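You operate a simulated robot arm through the tools that you are given. There is no shell and no other tool.

Carry out the task below with a simulated robot arm. There is one attempt and no reset: what you move stays moved.

Task
Weigh the oldest and the newest egg together in the weighing bowl.
Fine: zero the flat scale under the empty bowl first; set the eggs down whole.

It is judged by the outcome, as a careful person would: the job done as asked, and still so three seconds after it is handed in. It fails if anything else is knocked over, pushed out of place, dropped, spilled or broken.

Robot
A 6-joint arm with a two-finger parallel gripper, fixed in place. Base frame: the origin is on the floor under the middle of its stand, x ahead of it, y to its left, z up; the work surface is at about z = 880. Readings come in mm, rad, newtons and seconds.
With the tool pointing down near the work surface it reaches from about 280 to 800 mm from the base axis. Its first joint turns from -2.897 to 2.897 rad. Payload 3.43 kg.
Tool frame: the origin (TCP) lies between the finger pads and is the grasp point; the fingertips stand 34 mm ahead of it; z points along the fingers, y is the line along which they close. The gripper opens to 128 mm. The fingers are 24 mm wide and 12 mm thick; the gripper's body (48 by 130 mm) begins 96 mm behind the TCP.
Orientation is told as [roll, pitch, yaw] about the base's x, y, z axes, in that order, counted from this pose: with the fingers straight down and closing along the base's y, the tool's x points along the base's -x, its y along +y and its z along -z.

Tools
- The arm moves only by the tool apply_moves. Its arguments are lists of equal length, an entry for each row: "xyz": the shift along the tool's x, y, z in units of 300 mm (1.0 is 300 mm), a list of three; "dr": the turn, a rotation vector about the tool's x, y, z in units of 90 degrees (1.0 is 90 degrees), a list of three; "claw": the gripper command, from -1 (fully open) to 1 (shut), values between in proportion. In form: {"xyz": [[tx, ty, tz], ...], "dr": [[wx, wy, wz], ...], "claw": [claw, ...]}. A call has 1 to 20 rows; each row is the pose to reach, as a shift and turn from the pose commanded when the call began, along the tool's axes at that moment. A call with a number of a shift or a turn outside -1 to 1 is refused whole. Rows are played at 5 a second. More than 50 mm and 0.15 rad between two rows, or a gripper value outside its range, and nothing of the call is played. A pose out of reach is approached as far as the arm can. The call stops where the force on the tool passes 40 N (or 10 N more than at its start, if that is more) or the arm is blocked; 0.2 s more then pass. Each finger travels about 45 mm/s and halts on what it meets, pressing with about 32 N; the grip force reading is that of the motor and also rises with nothing between the fingers. The clock runs only during rows and for 0.2 s after the last one: add rows that repeat a pose to give the fingers time. It gives the time, the measured TCP pose, the force on the tool (base axes), the opening and the grip force at its end, in the units of the frame above (readings bear some noise), with the torque about the TCP (base axes, N m) and any sound that the robot's microphone picked up, and new pictures: "show" is both (left out), scene, wrist or none.
- Cameras (640 x 400 px; columns grow to the right, rows downward): "scene" is fixed at [399.5, 500.6, 1652.5]; the picture's right is [-0.28, 0.96, 0.00], its down [0.93, 0.27, -0.26] and it looks along [-0.25, -0.07, -0.96] (base axes); focal length 361 px, centre (320, 200). "wrist" rides on the gripper at [76, -11, -160] in the tool frame; the picture's right is [0.15, 0.99, 0.00], its down [-0.88, 0.13, -0.46] and it looks along [-0.45, 0.07, 0.89] (tool axes); focal length 234 px, centre (320, 200). There is no depth. A picture from a camera that has moved, and an enlarged one, comes with that camera's place and axes in the base frame and with its lens.
- zoom(camera, box): a new picture of the part [left, top, right, bottom] of that camera's present view, enlarged. It takes no simulated time.
- close_job(): hands the job in; it is judged then, once.

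Nothing tells you positions but the pictures and the camera data. Unless the task says otherwise, let go and move clear before handing in.

The tools are called by a JSON object that holds its "method" and its "body". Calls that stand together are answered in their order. apply_moves: Moves the arm, as the interface text tells. Its arguments: {"type":"object","properties":{"xyz":{"type":"array","items":{"type":"array","items":{"type":"number"}}},"dr":{"type":"array","items":{"type":"array","items":{"type":"number"}}},"claw":{"type":"array","items":{"type":"number"}},"show":{"type":"string","enum":["both","scene","wrist","none"]}},"required":["xyz","dr","claw"]} The other tools are called the same way: zoom (camera, box) takes an enlarged picture of a part of a camera's view; close_job () hands the job in.

At the start:

```text
t: 0.0
eef_pos: [231.7, 400.6, 1241.7]
orientation: [0.0, 0.0, -0.001]
force: [-0.3, -0.3, 0.1]
wrist_torque: [-0.02, -0.02, -0.01]
finger_gap: 127.9
grasp_force: 0.0
```

scene: 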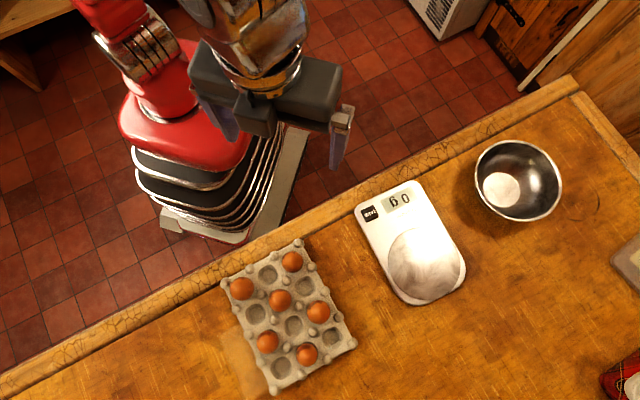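
wrist: 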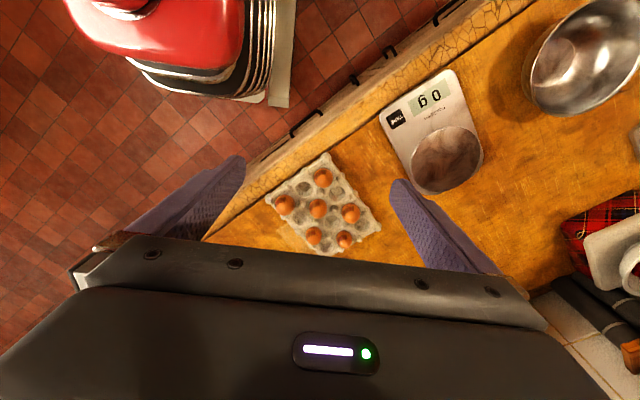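

The counter holds an egg tray with six eggs, a flat scale reading 0 g with a button area, and a steel bowl to the right. I'll zoom in to find how the eggs are dated and where the scale's zero button is.

{"method": "zoom", "body": {"camera": "scene", "box": [210, 230, 370, 400]}}

{"method": "zoom", "body": {"camera": "scene", "box": [340, 170, 480, 310]}}

{"method": "zoom", "body": {"camera": "scene", "box": [460, 120, 640, 240]}}

{"method": "zoom", "body": {"camera": "wrist", "box": [250, 140, 400, 260]}}

{"method": "zoom", "body": {"camera": "wrist", "box": [520, 160, 640, 400]}}

```text
2.35 times, centred on (290, 315) of scene
camera zoom: at [399.5, 500.6, 1652.5], right [-0.28, 0.96, 0.0], down [0.93, 0.27, -0.26], along [-0.25, -0.07, -0.96], focal length 849 px, centre (391, -71)
```

zoom: 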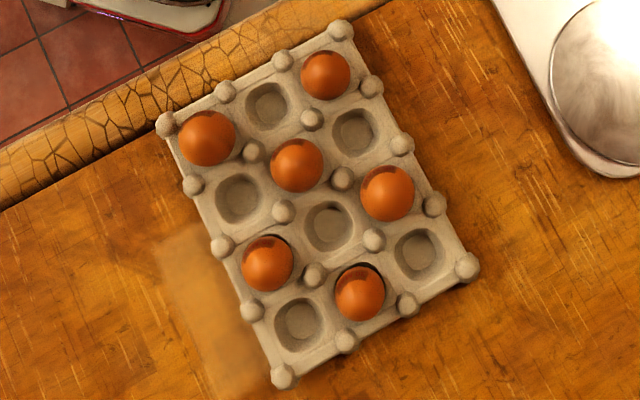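

```text
2.86 times, centred on (410, 240) of scene
camera zoom: at [399.5, 500.6, 1652.5], right [-0.28, 0.96, 0.0], down [0.93, 0.27, -0.26], along [-0.25, -0.07, -0.96], focal length 1030 px, centre (63, 86)
```

zoom: 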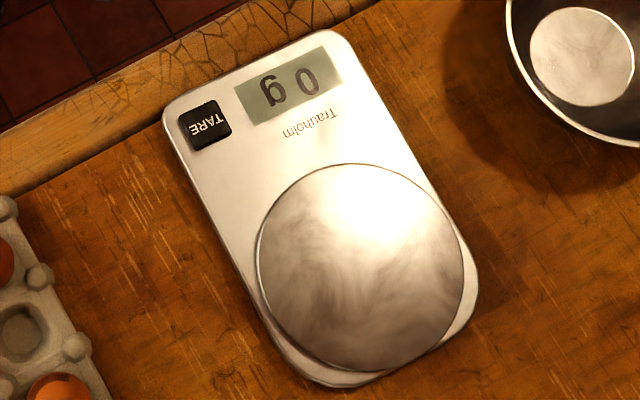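

```text
3.33 times, centred on (550, 180) of scene
camera zoom: at [399.5, 500.6, 1652.5], right [-0.28, 0.96, 0.0], down [0.93, 0.27, -0.26], along [-0.25, -0.07, -0.96], focal length 1202 px, centre (-447, 267)
```

zoom: 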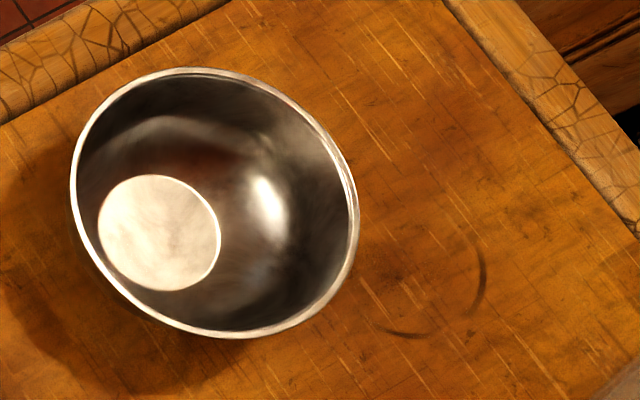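

```text
3.33 times, centred on (325, 200) of wrist
camera zoom: at [155.7, 390.3, 1400.3], right [-0.15, 0.99, 0.0], down [0.88, 0.13, 0.46], along [0.45, 0.07, -0.89], focal length 781 px, centre (303, 200)
```

zoom: 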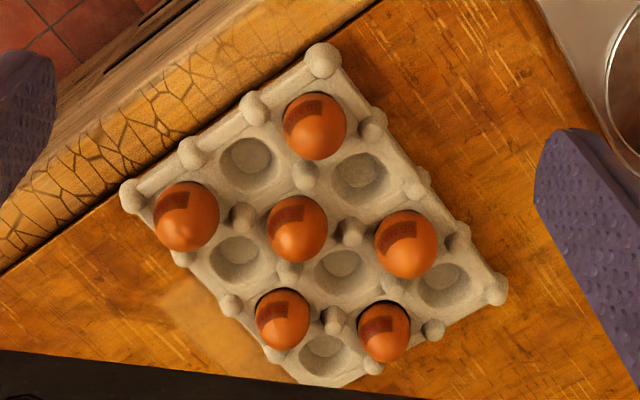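

```text
1.67 times, centred on (580, 280) of wrist
camera zoom: at [155.7, 390.3, 1400.3], right [-0.15, 0.99, 0.0], down [0.88, 0.13, 0.46], along [0.45, 0.07, -0.89], focal length 390 px, centre (-113, 67)
```

zoom: 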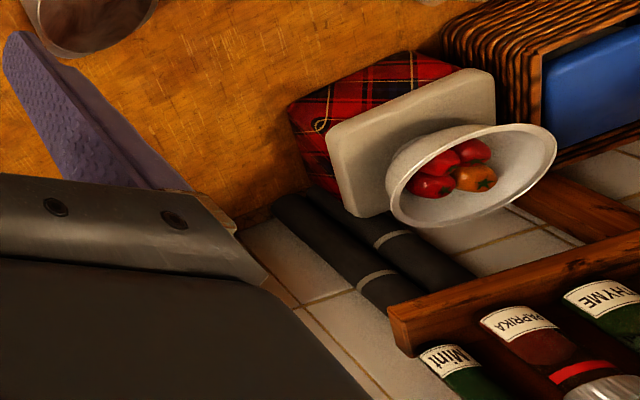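

Six orange eggs sit in the tray in a checkerboard pattern around (430, 430), each with a dark stamp on its robot-facing side. The TARE button is on the scale near the counter edge. I'll zoom closely on each egg's stamp before moving.

{"method": "zoom", "body": {"camera": "wrist", "box": [272, 186, 302, 216]}}

{"method": "zoom", "body": {"camera": "wrist", "box": [304, 165, 340, 192]}}

{"method": "zoom", "body": {"camera": "wrist", "box": [335, 195, 370, 222]}}

```text
13.33 times, centred on (287, 201) of wrist
camera zoom: at [155.7, 390.3, 1400.3], right [-0.15, 0.99, 0.0], down [0.88, 0.13, 0.46], along [0.45, 0.07, -0.89], focal length 3122 px, centre (760, 187)
```

zoom: 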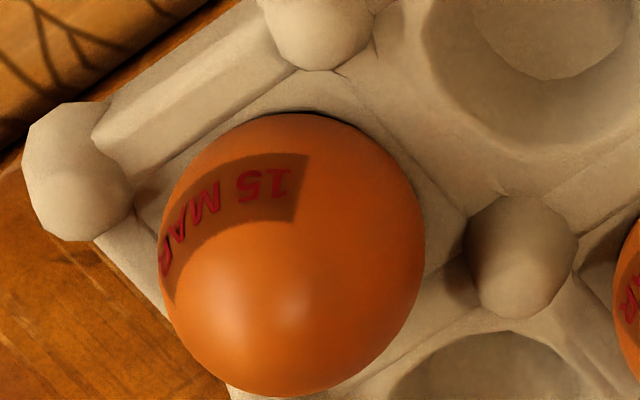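

```text
14.81 times, centred on (322, 178) of wrist
camera zoom: at [155.7, 390.3, 1400.3], right [-0.15, 0.99, 0.0], down [0.88, 0.13, 0.46], along [0.45, 0.07, -0.89], focal length 3469 px, centre (290, 518)
```

zoom: 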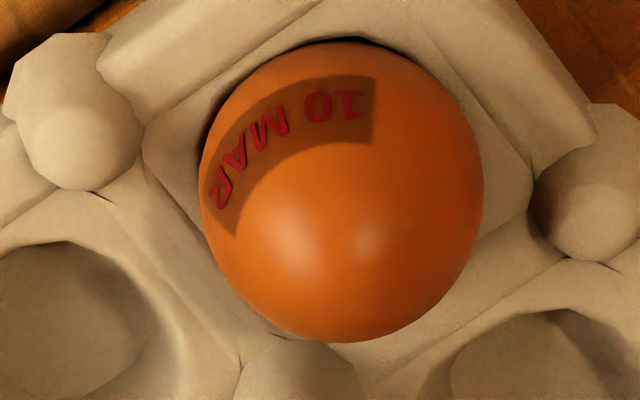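

```text
14.81 times, centred on (352, 208) of wrist
camera zoom: at [155.7, 390.3, 1400.3], right [-0.15, 0.99, 0.0], down [0.88, 0.13, 0.46], along [0.45, 0.07, -0.89], focal length 3469 px, centre (-162, 74)
```

zoom: 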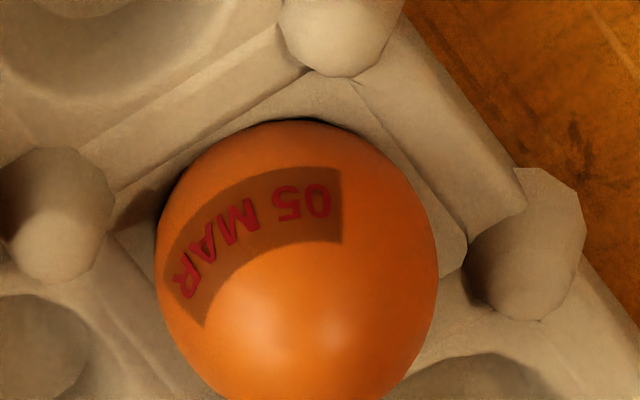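

The stamps can be read: egg A (428, 349) says 15 MAR, B (350, 429) says 10 MAR and D (428, 507) says 05 MAR. Next I'll read the other three and look closer at the digits.

{"method": "zoom", "body": {"camera": "wrist", "box": [300, 192, 336, 220]}}

{"method": "zoom", "body": {"camera": "wrist", "box": [297, 215, 333, 243]}}

{"method": "zoom", "body": {"camera": "wrist", "box": [325, 222, 361, 250]}}

{"method": "zoom", "body": {"camera": "wrist", "box": [276, 192, 292, 208]}}

{"method": "zoom", "body": {"camera": "scene", "box": [352, 185, 402, 235]}}

```text
14.29 times, centred on (318, 206) of wrist
camera zoom: at [155.7, 390.3, 1400.3], right [-0.15, 0.99, 0.0], down [0.88, 0.13, 0.46], along [0.45, 0.07, -0.89], focal length 3345 px, centre (349, 114)
```

zoom: 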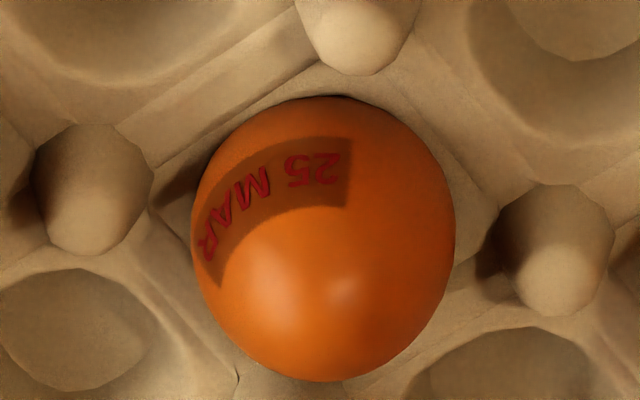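

```text
14.29 times, centred on (315, 229) of wrist
camera zoom: at [155.7, 390.3, 1400.3], right [-0.15, 0.99, 0.0], down [0.88, 0.13, 0.46], along [0.45, 0.07, -0.89], focal length 3345 px, centre (391, -214)
```

zoom: 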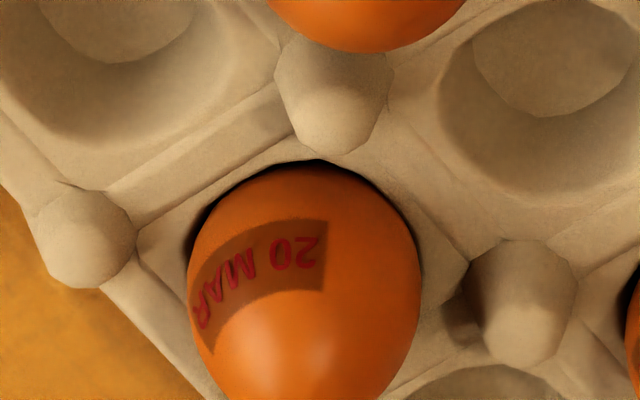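

```text
14.29 times, centred on (343, 236) of wrist
camera zoom: at [155.7, 390.3, 1400.3], right [-0.15, 0.99, 0.0], down [0.88, 0.13, 0.46], along [0.45, 0.07, -0.89], focal length 3345 px, centre (-9, -314)
```

zoom: 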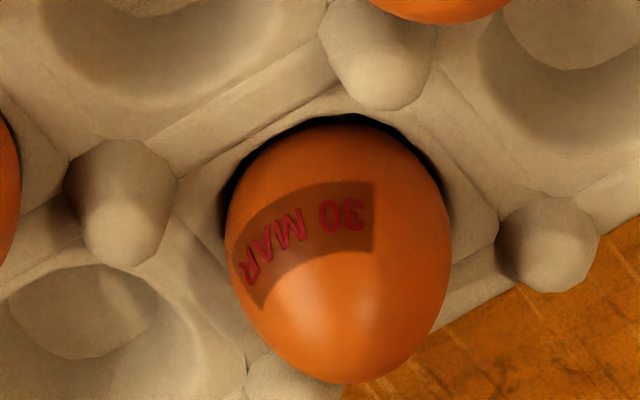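

```text
16.00 times, centred on (284, 200) of wrist
camera zoom: at [155.7, 390.3, 1400.3], right [-0.15, 0.99, 0.0], down [0.88, 0.13, 0.46], along [0.45, 0.07, -0.89], focal length 3747 px, centre (896, 200)
```

zoom: 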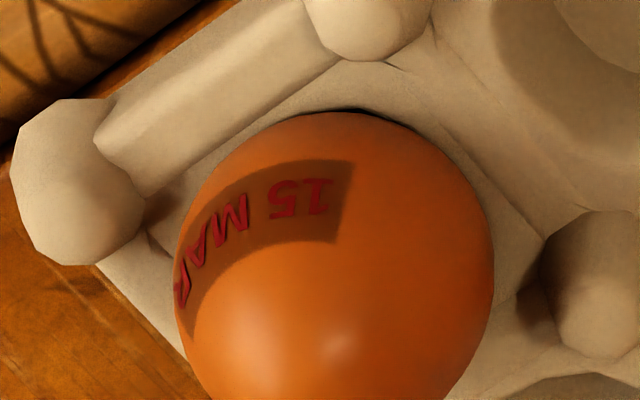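

```text
8.00 times, centred on (377, 210) of scene
camera zoom: at [399.5, 500.6, 1652.5], right [-0.28, 0.96, 0.0], down [0.93, 0.27, -0.26], along [-0.25, -0.07, -0.96], focal length 2885 px, centre (-136, 120)
```

zoom: 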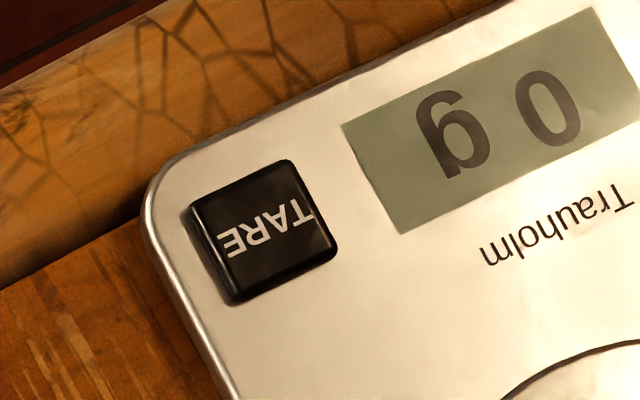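

Dates read so far: A 15, B 10, C 25, D 05, E 20, F 30 MAR. I'll check the digits on F, E and D more closely, since they decide which eggs I take.

{"method": "zoom", "body": {"camera": "wrist", "box": [340, 230, 350, 240]}}

{"method": "zoom", "body": {"camera": "wrist", "box": [307, 226, 317, 236]}}

{"method": "zoom", "body": {"camera": "wrist", "box": [343, 203, 356, 213]}}

{"method": "zoom", "body": {"camera": "scene", "box": [280, 290, 350, 380]}}

```text
16.00 times, centred on (345, 235) of wrist
camera zoom: at [155.7, 390.3, 1400.3], right [-0.15, 0.99, 0.0], down [0.88, 0.13, 0.46], along [0.45, 0.07, -0.89], focal length 3747 px, centre (-80, -360)
```

zoom: 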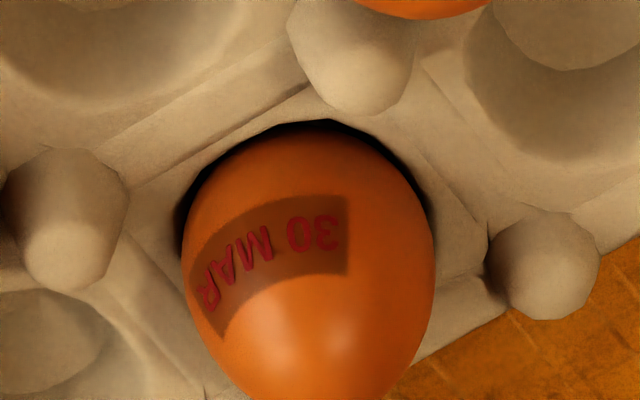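

```text
16.00 times, centred on (312, 231) of wrist
camera zoom: at [155.7, 390.3, 1400.3], right [-0.15, 0.99, 0.0], down [0.88, 0.13, 0.46], along [0.45, 0.07, -0.89], focal length 3747 px, centre (448, -296)
```

zoom: 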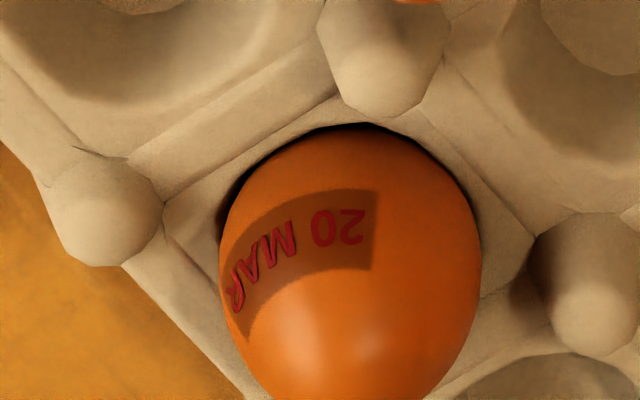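

```text
16.00 times, centred on (350, 208) of wrist
camera zoom: at [155.7, 390.3, 1400.3], right [-0.15, 0.99, 0.0], down [0.88, 0.13, 0.46], along [0.45, 0.07, -0.89], focal length 3747 px, centre (-152, 72)
```

zoom: 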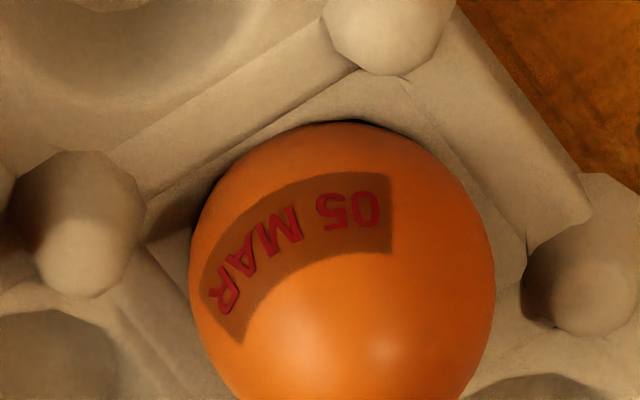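

```text
4.44 times, centred on (315, 335) of scene
camera zoom: at [399.5, 500.6, 1652.5], right [-0.28, 0.96, 0.0], down [0.93, 0.27, -0.26], along [-0.25, -0.07, -0.96], focal length 1603 px, centre (342, -400)
```

zoom: 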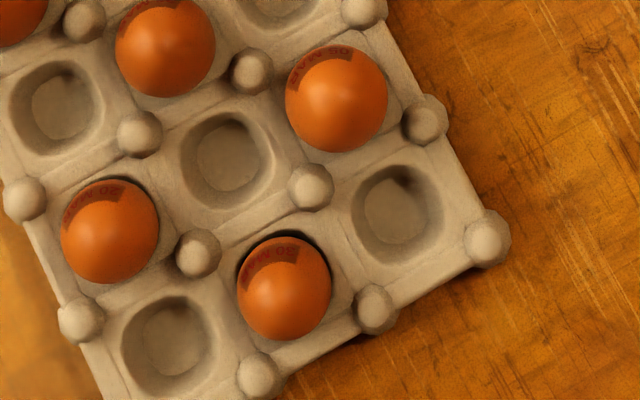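

The oldest egg is D (05 MAR, about (428, 507)) and the newest is F (30 MAR, about (508, 508)). The bowl is near (62, 830), its rim about 70 mm up and about 178 mm across, so I'll grip it by the rim. I'll move closer first to measure the bowl and scale.

{"method": "apply_moves", "body": {"xyz": [[0.082, 0.095, 0.044], [0.164, 0.19, 0.088], [0.246, 0.286, 0.131], [0.327, 0.381, 0.175], [0.41, 0.476, 0.219], [0.491, 0.571, 0.263], [0.573, 0.667, 0.307]], "dr": [[0, 0, 0], [0, 0, 0], [0, 0, 0], [0, 0, 0], [0, 0, 0], [0, 0, 0], [0, 0, 0]], "claw": [-1, -1, -1, -1, -1, -1, -1]}}

```text
t: 1.6
eef_pos: [59.7, 603.0, 1150.4]
orientation: [0.0, 0.0, -0.002]
force: [-0.6, 0.5, 0.0]
wrist_torque: [0.01, 0.07, 0.02]
finger_gap: 128.0
grasp_force: 0.0
camera wrist: at [-16.7, 592.1, 1309.3], right [-0.14, 0.99, 0.0], down [0.88, 0.13, 0.46], along [0.45, 0.07, -0.89], focal length 234 px, centre (320, 200)
```

scene: 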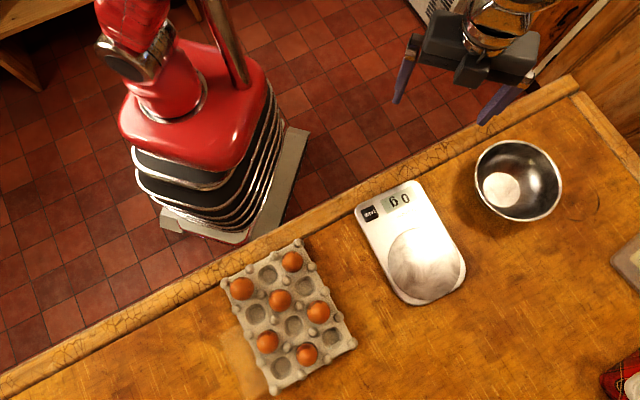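
wrist: 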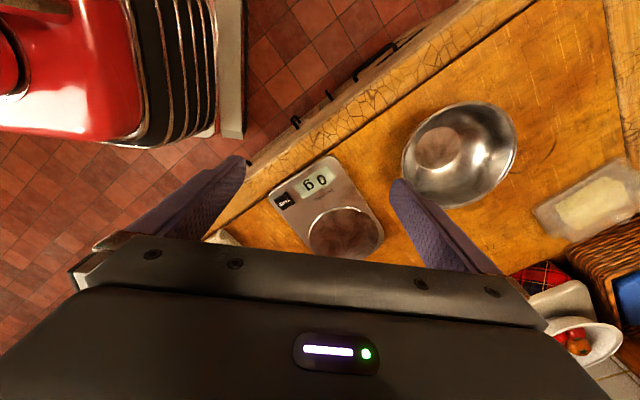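

The bowl is unobstructed on the wrist camera's right and the scale is in the middle. I'll zoom on both to triangulate against the scene camera.

{"method": "zoom", "body": {"camera": "wrist", "box": [390, 90, 530, 220]}}

{"method": "zoom", "body": {"camera": "wrist", "box": [255, 145, 395, 270]}}

{"method": "zoom", "body": {"camera": "scene", "box": [465, 125, 575, 235]}}

```text
3.08 times, centred on (460, 155) of wrist
camera zoom: at [-16.7, 592.1, 1309.3], right [-0.14, 0.99, 0.0], down [0.88, 0.13, 0.46], along [0.45, 0.07, -0.89], focal length 720 px, centre (-111, 338)
```

zoom: 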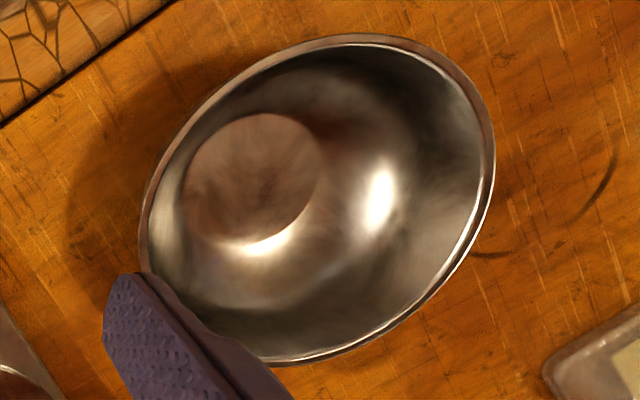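

```text
3.20 times, centred on (325, 208) of wrist
camera zoom: at [-16.7, 592.1, 1309.3], right [-0.14, 0.99, 0.0], down [0.88, 0.13, 0.46], along [0.45, 0.07, -0.89], focal length 749 px, centre (304, 176)
```

zoom: 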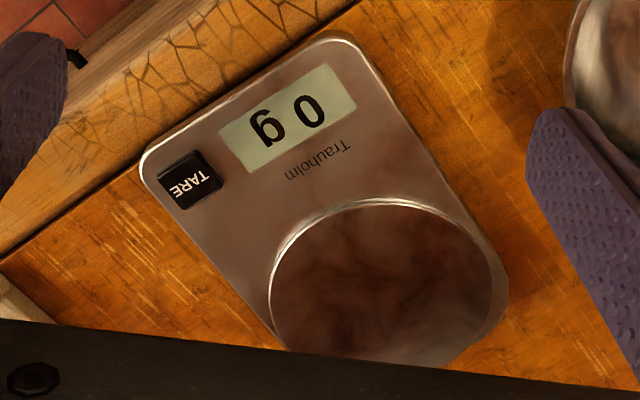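

```text
3.64 times, centred on (520, 180) of scene
camera zoom: at [399.5, 500.6, 1652.5], right [-0.28, 0.96, 0.0], down [0.93, 0.27, -0.26], along [-0.25, -0.07, -0.96], focal length 1311 px, centre (-407, 273)
```

zoom: 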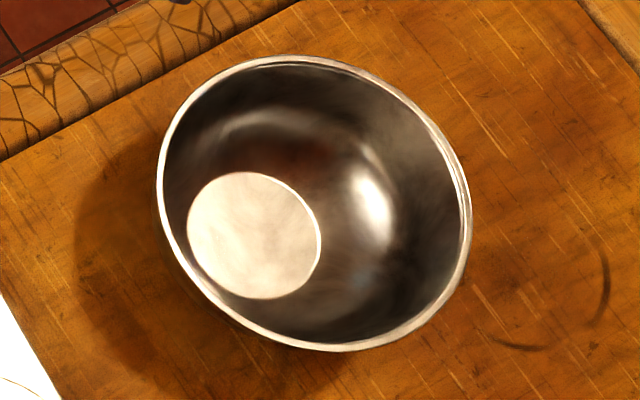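

The two cameras agree: bowl centre about (64, 828) with the rim near z≈950 and radius≈89, scale plate centre about (275, 689), TARE button about (202, 556). To grip the rim cleanly I need the wall's slope, so I'll tilt the wrist and view the bowl from the side.

{"method": "apply_moves", "body": {"xyz": [[0, 0, 0.03], [0, 0, 0.06], [0, -0.02, 0.1], [0, -0.04, 0.14], [0, -0.06, 0.18], [0, -0.08, 0.22], [0, -0.1, 0.26], [0, -0.1, 0.3]], "dr": [[-0.083, 0, 0], [-0.167, 0, 0], [-0.25, 0, 0], [-0.333, 0, 0], [-0.417, 0, 0], [-0.5, 0, 0], [-0.583, 0, 0], [-0.667, 0, 0]], "claw": [-1, -1, -1, -1, -1, -1, -1, -1]}}

```text
t: 3.4
eef_pos: [67.9, 568.9, 1065.5]
orientation: [0.901, -0.019, -0.027]
force: [0.4, -0.3, -0.6]
wrist_torque: [0.03, -0.02, -0.02]
finger_gap: 128.0
grasp_force: 0.2
out of reach, approached as far as the arm can: row 7, 8
camera wrist: at [-12.8, 440.6, 1153.0], right [-0.14, 0.62, 0.77], down [0.86, -0.3, 0.4], along [0.48, 0.73, -0.49], focal length 234 px, centre (320, 200)
```

scene: 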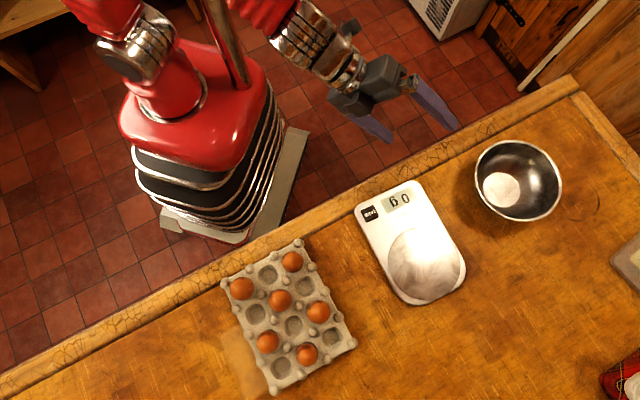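
wrist: 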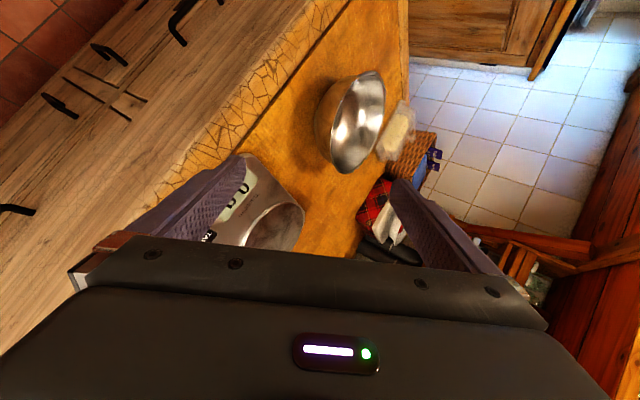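

The arm reached a tilt of about 0.9 rad here, and the bowl is now seen from the side. I'll zoom in on its profile.

{"method": "zoom", "body": {"camera": "wrist", "box": [295, 55, 405, 185]}}

{"method": "zoom", "body": {"camera": "wrist", "box": [180, 140, 330, 260]}}

```text
3.08 times, centred on (350, 120) of wrist
camera zoom: at [-12.8, 440.6, 1153.0], right [-0.14, 0.62, 0.77], down [0.86, -0.3, 0.4], along [0.48, 0.73, -0.49], focal length 720 px, centre (228, 446)
```

zoom: 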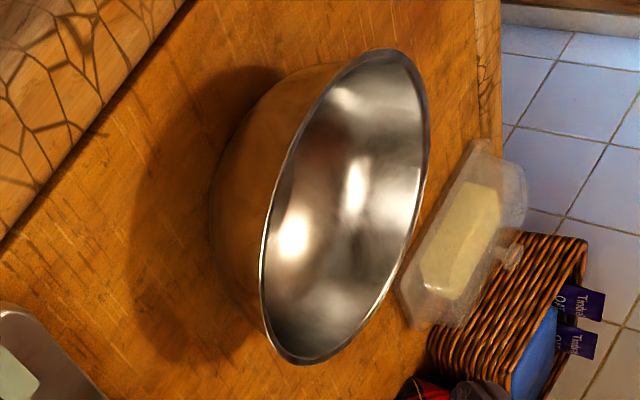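

```text
3.33 times, centred on (255, 200) of wrist
camera zoom: at [-12.8, 440.6, 1153.0], right [-0.14, 0.62, 0.77], down [0.86, -0.3, 0.4], along [0.48, 0.73, -0.49], focal length 781 px, centre (537, 200)
```

zoom: 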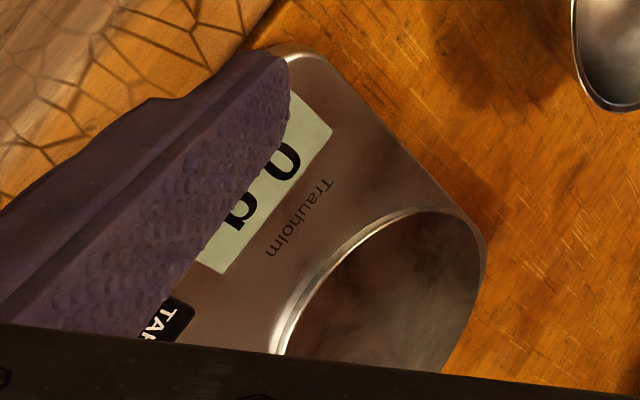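

The bowl is rounded with a thin rim. I'll magnify the silhouette at both ends of the rim to estimate the slope near the rim.

{"method": "zoom", "body": {"camera": "wrist", "box": [310, 65, 392, 115]}}

{"method": "zoom", "body": {"camera": "wrist", "box": [305, 110, 375, 180]}}

```text
7.80 times, centred on (351, 90) of wrist
camera zoom: at [-12.8, 440.6, 1153.0], right [-0.14, 0.62, 0.77], down [0.86, -0.3, 0.4], along [0.48, 0.73, -0.49], focal length 1828 px, centre (78, 1058)
```

zoom: 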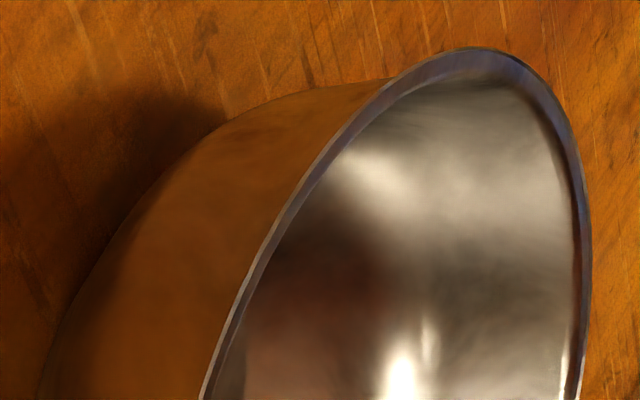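

```text
5.71 times, centred on (340, 145) of wrist
camera zoom: at [-12.8, 440.6, 1153.0], right [-0.14, 0.62, 0.77], down [0.86, -0.3, 0.4], along [0.48, 0.73, -0.49], focal length 1338 px, centre (206, 514)
```

zoom: 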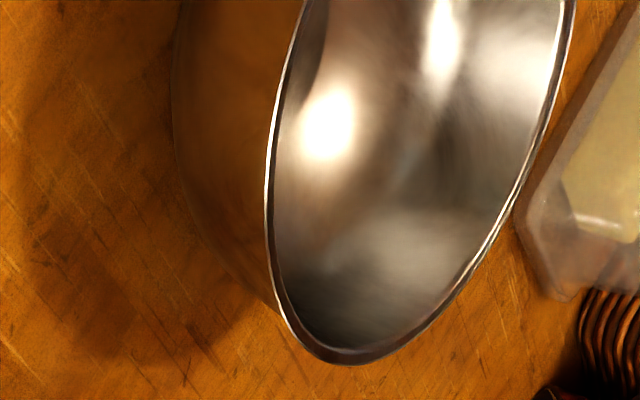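

The wall near the rim slopes about 15–20° from vertical, so I'll grip with the tool rolled about 0.3 rad, one finger inside and one outside the near rim. First I'll bring the wrist back to that tilt at a safe height.

{"method": "apply_moves", "body": {"xyz": [[0.026, 0.026, 0.023], [0, 0.052, 0.046], [0, 0.078, 0.07], [0, 0.105, 0.093], [0, 0.131, 0.116], [0, 0.158, 0.14], [0, 0.158, 0.14]], "dr": [[0.08, 0, 0], [0.16, 0, 0], [0.24, 0, 0], [0.32, 0, 0], [0.4, 0, 0], [0.4755, 0, 0], [0.4755, 0, 0]], "claw": [-1, -0.5, 0, 0.1, 0.1, 0.1, 0.1], "show": "scene"}}

```text
t: 5.0
eef_pos: [58.9, 630.0, 1078.8]
orientation: [0.299, 0.001, -0.001]
force: [0.1, -0.5, -0.1]
wrist_torque: [-0.03, -0.01, 0.03]
finger_gap: 57.5
grasp_force: 0.0
out of reach, approached as far as the arm can: row 2
```

scene: 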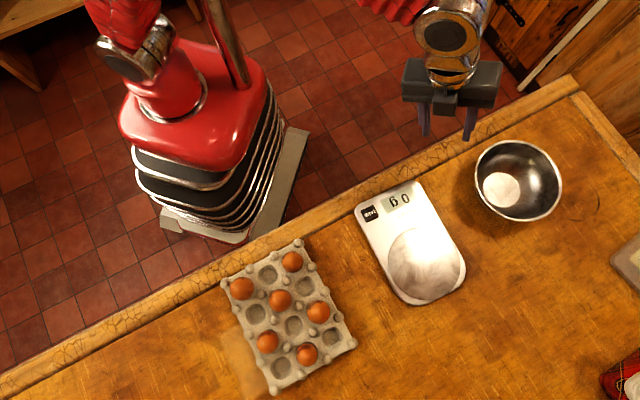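

The commands track well, and the tool is now rolled 0.3 rad with the fingers about 57 mm apart. I'll move to a pre-grasp above the near rim and check from both cameras.

{"method": "apply_moves", "body": {"xyz": [[-0.005, 0.074, 0.094], [-0.01, 0.148, 0.187], [-0.014, 0.222, 0.281], [-0.014, 0.222, 0.281]], "dr": [[0, 0, 0], [0, 0, 0], [0, 0, 0], [0, 0, 0]], "claw": [0.1, 0.1, 0.1, 0.1]}}

{"method": "zoom", "body": {"camera": "scene", "box": [440, 100, 580, 240]}}

{"method": "zoom", "body": {"camera": "wrist", "box": [220, 60, 500, 260]}}

```text
t: 6.0
eef_pos: [62.1, 721.6, 1018.8]
orientation: [0.301, 0.0, 0.0]
force: [1.3, 0.0, 0.1]
wrist_torque: [-0.01, 0.0, -0.02]
finger_gap: 57.8
grasp_force: 0.1
camera wrist: at [-13.7, 663.1, 1167.3], right [-0.15, 0.94, 0.29], down [0.88, -0.01, 0.47], along [0.45, 0.33, -0.83], focal length 234 px, centre (320, 200)
```

scene: 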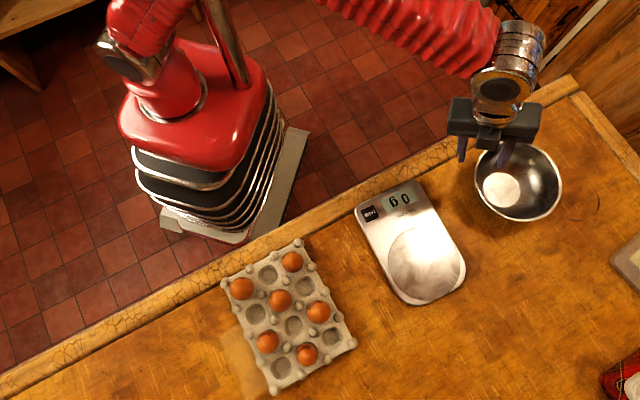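
wrist: 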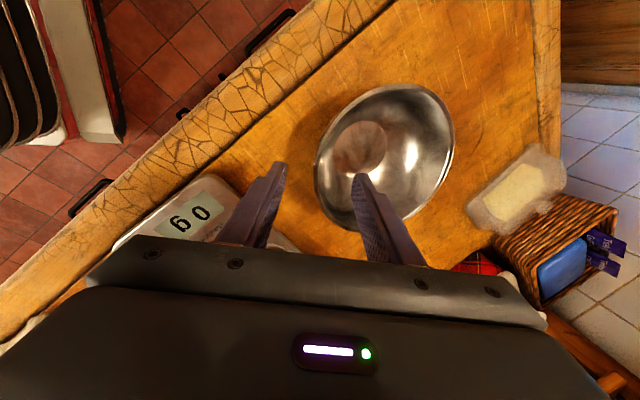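

```text
2.86 times, centred on (510, 170) of scene
camera zoom: at [399.5, 500.6, 1652.5], right [-0.28, 0.96, 0.0], down [0.93, 0.27, -0.26], along [-0.25, -0.07, -0.96], focal length 1030 px, centre (-223, 286)
```

zoom: 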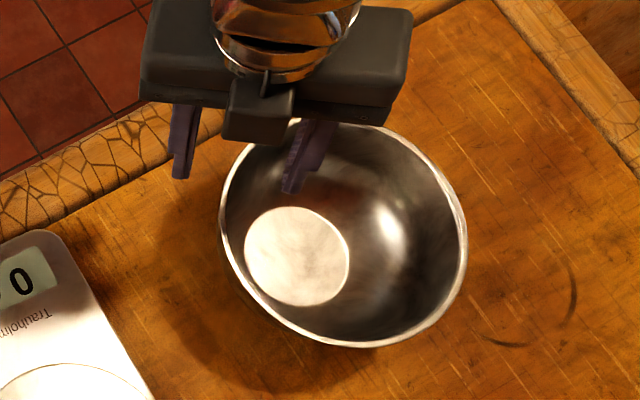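

```text
2.00 times, centred on (360, 160) of wrist
camera zoom: at [-13.7, 663.1, 1167.3], right [-0.15, 0.94, 0.29], down [0.88, -0.01, 0.47], along [0.45, 0.33, -0.83], focal length 468 px, centre (240, 280)
```

zoom: 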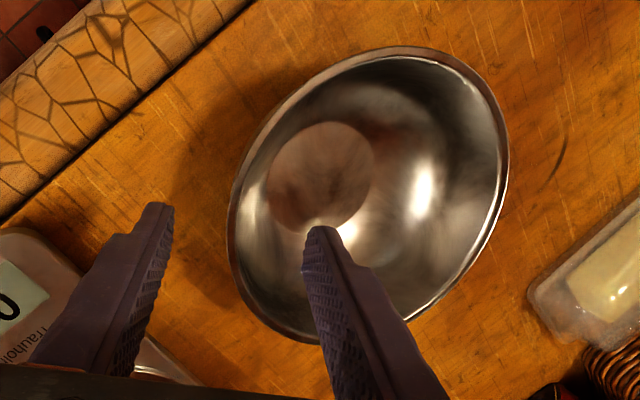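

The fingers straddle the near rim as intended, the inner one inside the bowl and the outer one clear. Next I'll slide straight down along the finger direction, before closing.

{"method": "apply_moves", "body": {"xyz": [[0, 0, 0.055], [0, 0, 0.11], [0, 0, 0.165], [0, 0, 0.22], [0, 0, 0.22]], "dr": [[0, 0, 0], [0, 0, 0], [0, 0, 0], [0, 0, 0], [0, 0, 0]], "claw": [0.1, 0.1, 0.1, 0.1, 0.1]}}

{"method": "zoom", "body": {"camera": "wrist", "box": [220, 60, 500, 260]}}

{"method": "zoom", "body": {"camera": "scene", "box": [440, 100, 580, 240]}}

```text
t: 7.2
eef_pos: [61.5, 740.4, 954.6]
orientation: [0.299, 0.0, 0.0]
force: [-0.1, 0.1, 0.8]
wrist_torque: [0.04, 0.01, -0.02]
finger_gap: 57.6
grasp_force: 0.1
camera wrist: at [-14.2, 683.4, 1104.1], right [-0.15, 0.94, 0.29], down [0.88, -0.01, 0.47], along [0.45, 0.33, -0.83], focal length 234 px, centre (320, 200)
```

scene: 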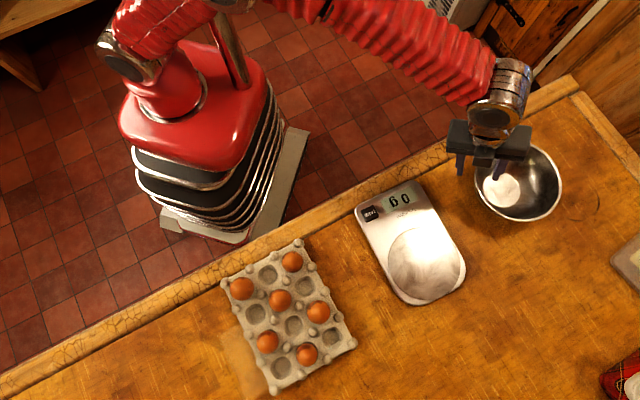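
wrist: 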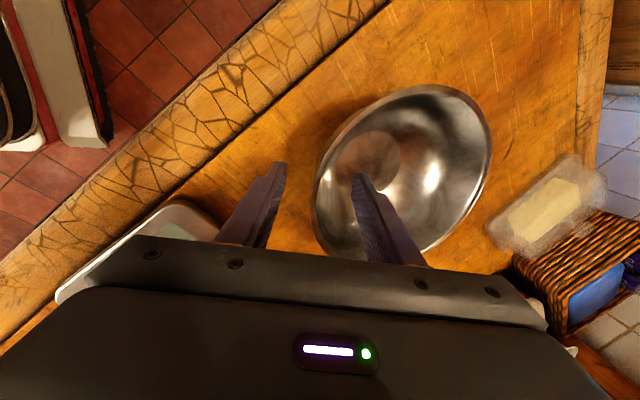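

```text
2.00 times, centred on (360, 160) of wrist
camera zoom: at [-14.2, 683.4, 1104.1], right [-0.15, 0.94, 0.29], down [0.88, -0.01, 0.47], along [0.45, 0.33, -0.83], focal length 468 px, centre (240, 280)
```

zoom: 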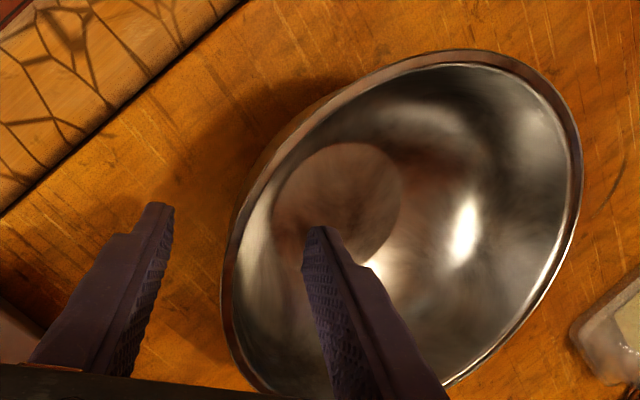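

```text
2.86 times, centred on (510, 170) of scene
camera zoom: at [399.5, 500.6, 1652.5], right [-0.28, 0.96, 0.0], down [0.93, 0.27, -0.26], along [-0.25, -0.07, -0.96], focal length 1030 px, centre (-223, 286)
```

zoom: 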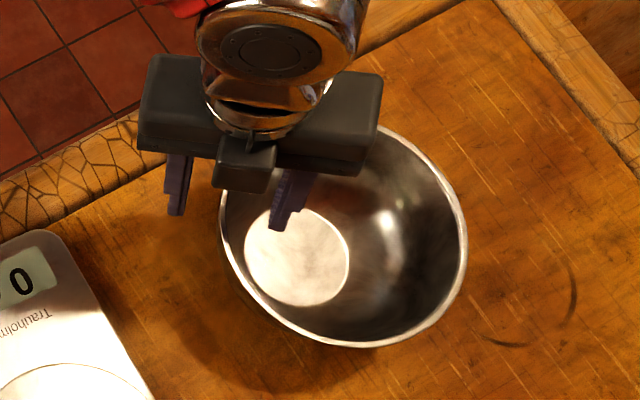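

The rim sits midway between the pads. I'll close on it gently now.

{"method": "apply_moves", "body": {"xyz": [[0, 0, 0], [0, 0, 0], [0, 0, 0], [0, 0, 0], [0, 0, 0], [0, 0, 0], [0, 0, 0]], "dr": [[0, 0, 0], [0, 0, 0], [0, 0, 0], [0, 0, 0], [0, 0, 0], [0, 0, 0], [0, 0, 0]], "claw": [0.4, 0.6, 0.75, 0.85, 0.93, 1, 1]}}

{"method": "zoom", "body": {"camera": "scene", "box": [440, 100, 580, 240]}}

{"method": "zoom", "body": {"camera": "wrist", "box": [220, 60, 500, 260]}}

```text
t: 8.8
eef_pos: [60.6, 740.4, 955.1]
orientation: [0.302, 0.001, -0.002]
force: [0.2, 2.1, 4.1]
wrist_torque: [0.6, 0.26, -0.15]
finger_gap: 7.7
grasp_force: 32.1
camera wrist: at [-14.0, 683.4, 1104.6], right [-0.15, 0.94, 0.29], down [0.88, -0.01, 0.47], along [0.45, 0.33, -0.83], focal length 234 px, centre (320, 200)
```

scene: 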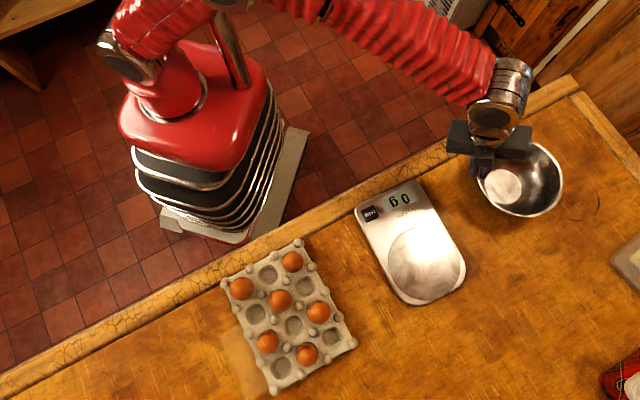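
wrist: 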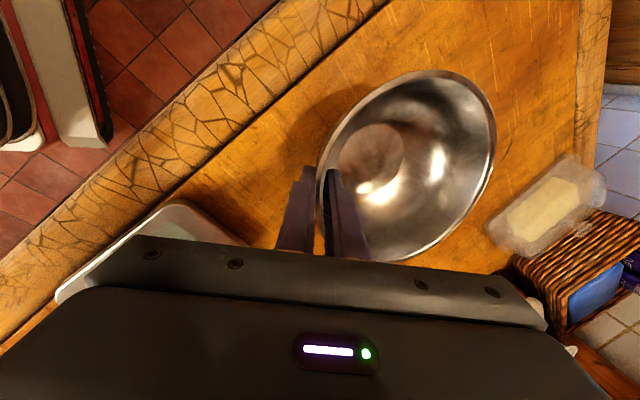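

```text
2.86 times, centred on (510, 170) of scene
camera zoom: at [399.5, 500.6, 1652.5], right [-0.28, 0.96, 0.0], down [0.93, 0.27, -0.26], along [-0.25, -0.07, -0.96], focal length 1030 px, centre (-223, 286)
```

zoom: 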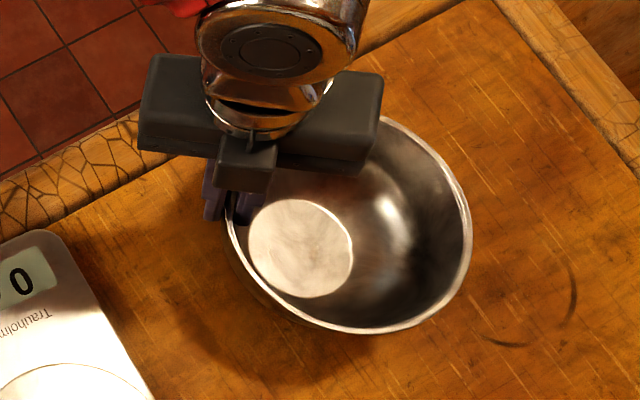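

```text
2.00 times, centred on (360, 160) of wrist
camera zoom: at [-14.0, 683.4, 1104.6], right [-0.15, 0.94, 0.29], down [0.88, -0.01, 0.47], along [0.45, 0.33, -0.83], focal length 468 px, centre (240, 280)
```

zoom: 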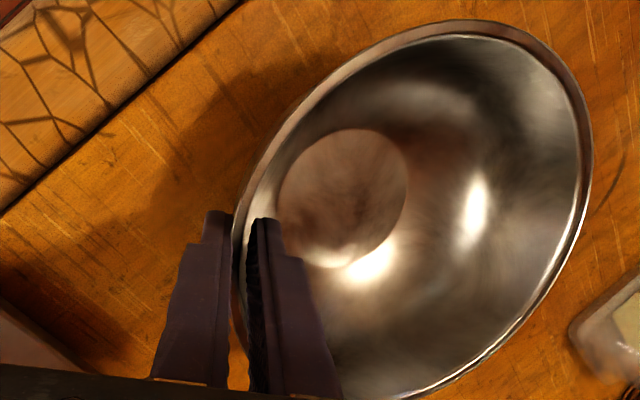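

The pads have the wall at about 32 N, and the bowl's far side presses the counter slightly. I'll lift a little straight up and see how it hangs.

{"method": "apply_moves", "body": {"xyz": [[0, 0.01, -0.032], [0, 0.02, -0.064], [0, 0.0296, -0.0955], [0, 0.0443, -0.143], [0, 0.0443, -0.143]], "dr": [[0, 0, 0], [0, 0, 0], [0, 0, 0], [0, 0, 0], [0, 0, 0]], "claw": [1, 1, 1, 1, 1]}}

{"method": "zoom", "body": {"camera": "scene", "box": [440, 100, 580, 240]}}

{"method": "zoom", "body": {"camera": "wrist", "box": [220, 60, 500, 260]}}

```text
t: 10.0
eef_pos: [62.2, 740.7, 1001.2]
orientation: [0.301, 0.0, 0.0]
force: [-0.2, 0.5, -2.1]
wrist_torque: [-0.21, -0.03, 0.01]
finger_gap: 7.2
grasp_force: 32.6
camera wrist: at [-12.3, 682.8, 1149.6], right [-0.15, 0.95, 0.29], down [0.88, -0.01, 0.47], along [0.45, 0.33, -0.83], focal length 234 px, centre (320, 200)
```

scene: 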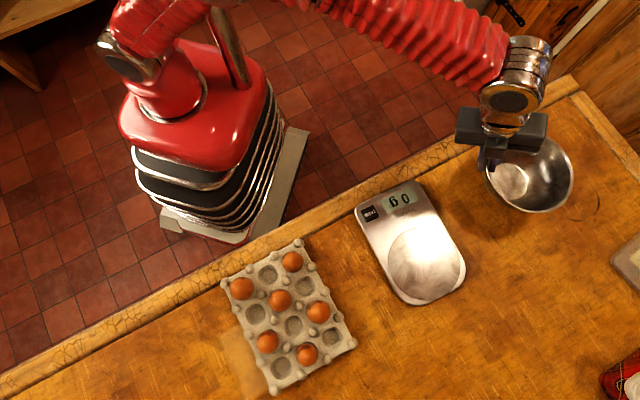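
wrist: 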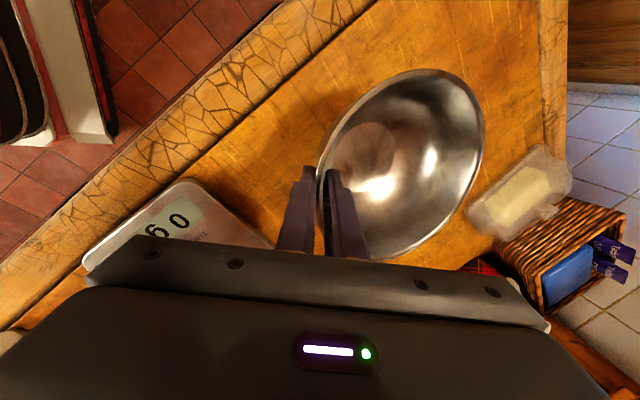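

```text
2.86 times, centred on (510, 170) of scene
camera zoom: at [399.5, 500.6, 1652.5], right [-0.28, 0.96, 0.0], down [0.93, 0.27, -0.26], along [-0.25, -0.07, -0.96], focal length 1030 px, centre (-223, 286)
```

zoom: 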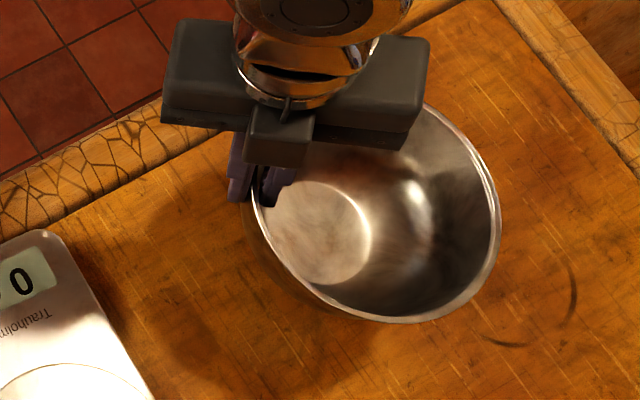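

```text
2.00 times, centred on (360, 160) of wrist
camera zoom: at [-12.3, 682.8, 1149.6], right [-0.15, 0.95, 0.29], down [0.88, -0.01, 0.47], along [0.45, 0.33, -0.83], focal length 468 px, centre (240, 280)
```

zoom: 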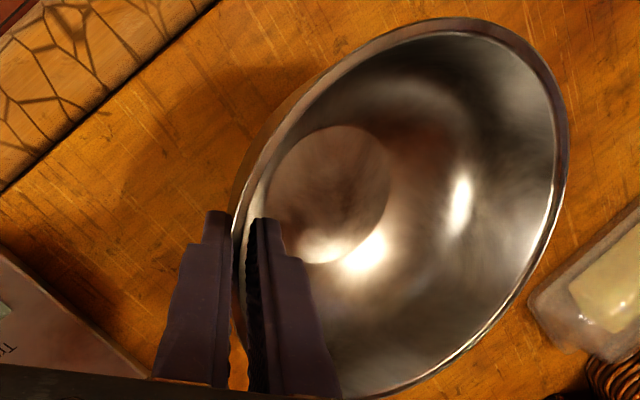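

The bowl (about 210 g) is lifted and steady, with its far side hanging about 7° low. I'll raise it a little more, add about 0.12 rad of roll to level it, and check.

{"method": "apply_moves", "body": {"xyz": [[0, 0.007, -0.021], [0, 0.013, -0.042], [0, 0.0197, -0.0637], [0, 0.0197, -0.0637]], "dr": [[-0.026, 0, 0], [-0.052, 0, 0], [-0.0764, 0, 0], [-0.0764, 0, 0]], "claw": [1, 1, 1, 1]}}

{"method": "zoom", "body": {"camera": "scene", "box": [440, 100, 580, 240]}}

{"method": "zoom", "body": {"camera": "wrist", "box": [220, 60, 500, 260]}}

```text
t: 11.0
eef_pos: [63.0, 739.8, 1019.3]
orientation: [0.421, 0.0, -0.001]
force: [0.5, -0.1, -2.2]
wrist_torque: [-0.21, -0.02, 0.01]
finger_gap: 7.2
grasp_force: 32.4
camera wrist: at [-11.6, 664.6, 1161.0], right [-0.15, 0.9, 0.4], down [0.88, -0.07, 0.47], along [0.45, 0.42, -0.79], focal length 234 px, centre (320, 200)
```

scene: 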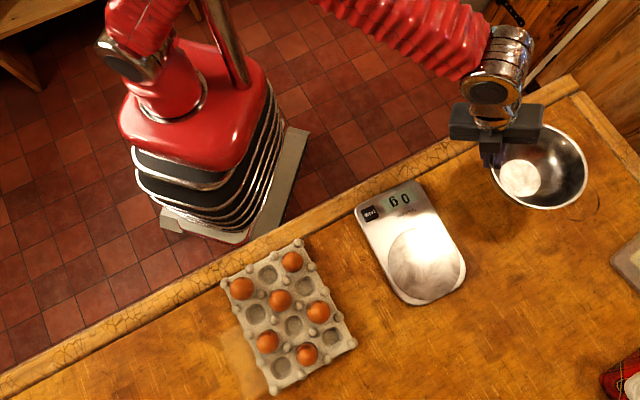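
wrist: 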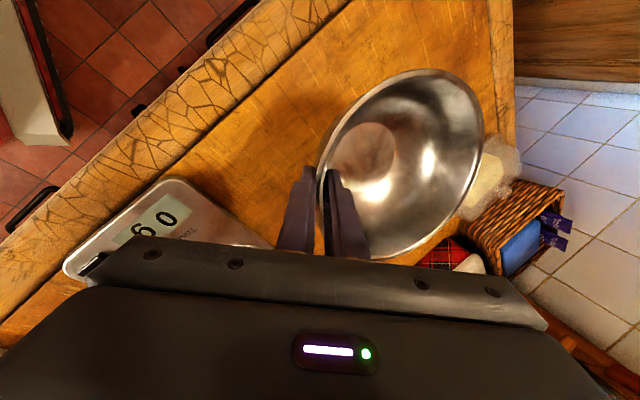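

```text
2.86 times, centred on (510, 170) of scene
camera zoom: at [399.5, 500.6, 1652.5], right [-0.28, 0.96, 0.0], down [0.93, 0.27, -0.26], along [-0.25, -0.07, -0.96], focal length 1030 px, centre (-223, 286)
```

zoom: 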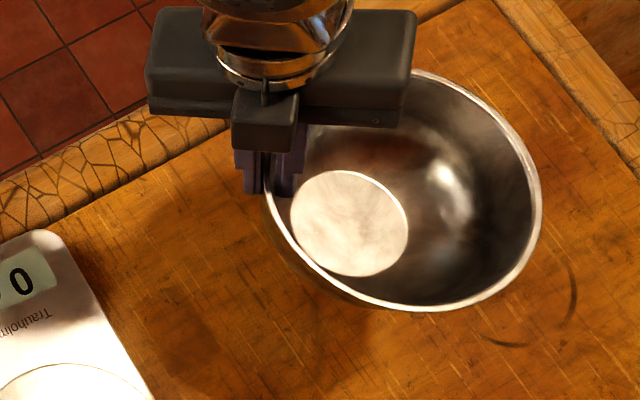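

```text
2.00 times, centred on (360, 160) of wrist
camera zoom: at [-11.6, 664.6, 1161.0], right [-0.15, 0.9, 0.4], down [0.88, -0.07, 0.47], along [0.45, 0.42, -0.79], focal length 468 px, centre (240, 280)
```

zoom: 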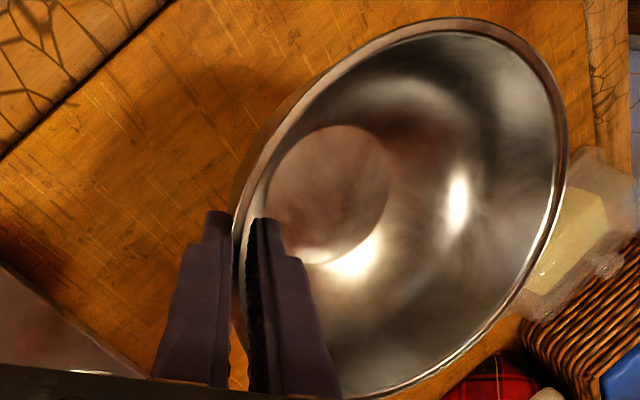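

The bowl looks close to level, maybe a couple of degrees over-rotated. I'll take a sharper picture to fix its centre relative to the gripper before carrying it.

{"method": "zoom", "body": {"camera": "scene", "box": [480, 115, 595, 215]}}

{"method": "zoom", "body": {"camera": "wrist", "box": [300, 60, 500, 265]}}

```text
4.00 times, centred on (538, 165) of scene
camera zoom: at [399.5, 500.6, 1652.5], right [-0.28, 0.96, 0.0], down [0.93, 0.27, -0.26], along [-0.25, -0.07, -0.96], focal length 1443 px, centre (-550, 340)
```

zoom: 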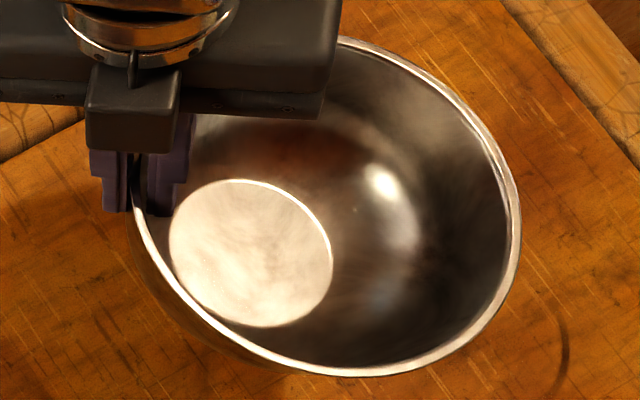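

```text
1.95 times, centred on (400, 162) of wrist
camera zoom: at [-11.6, 664.6, 1161.0], right [-0.15, 0.9, 0.4], down [0.88, -0.07, 0.47], along [0.45, 0.42, -0.79], focal length 457 px, centre (164, 273)
```

zoom: 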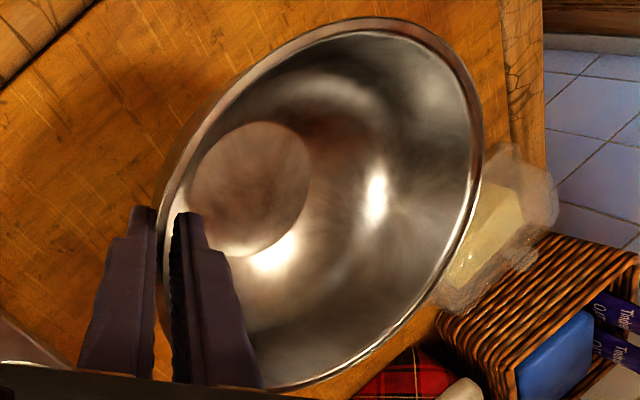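

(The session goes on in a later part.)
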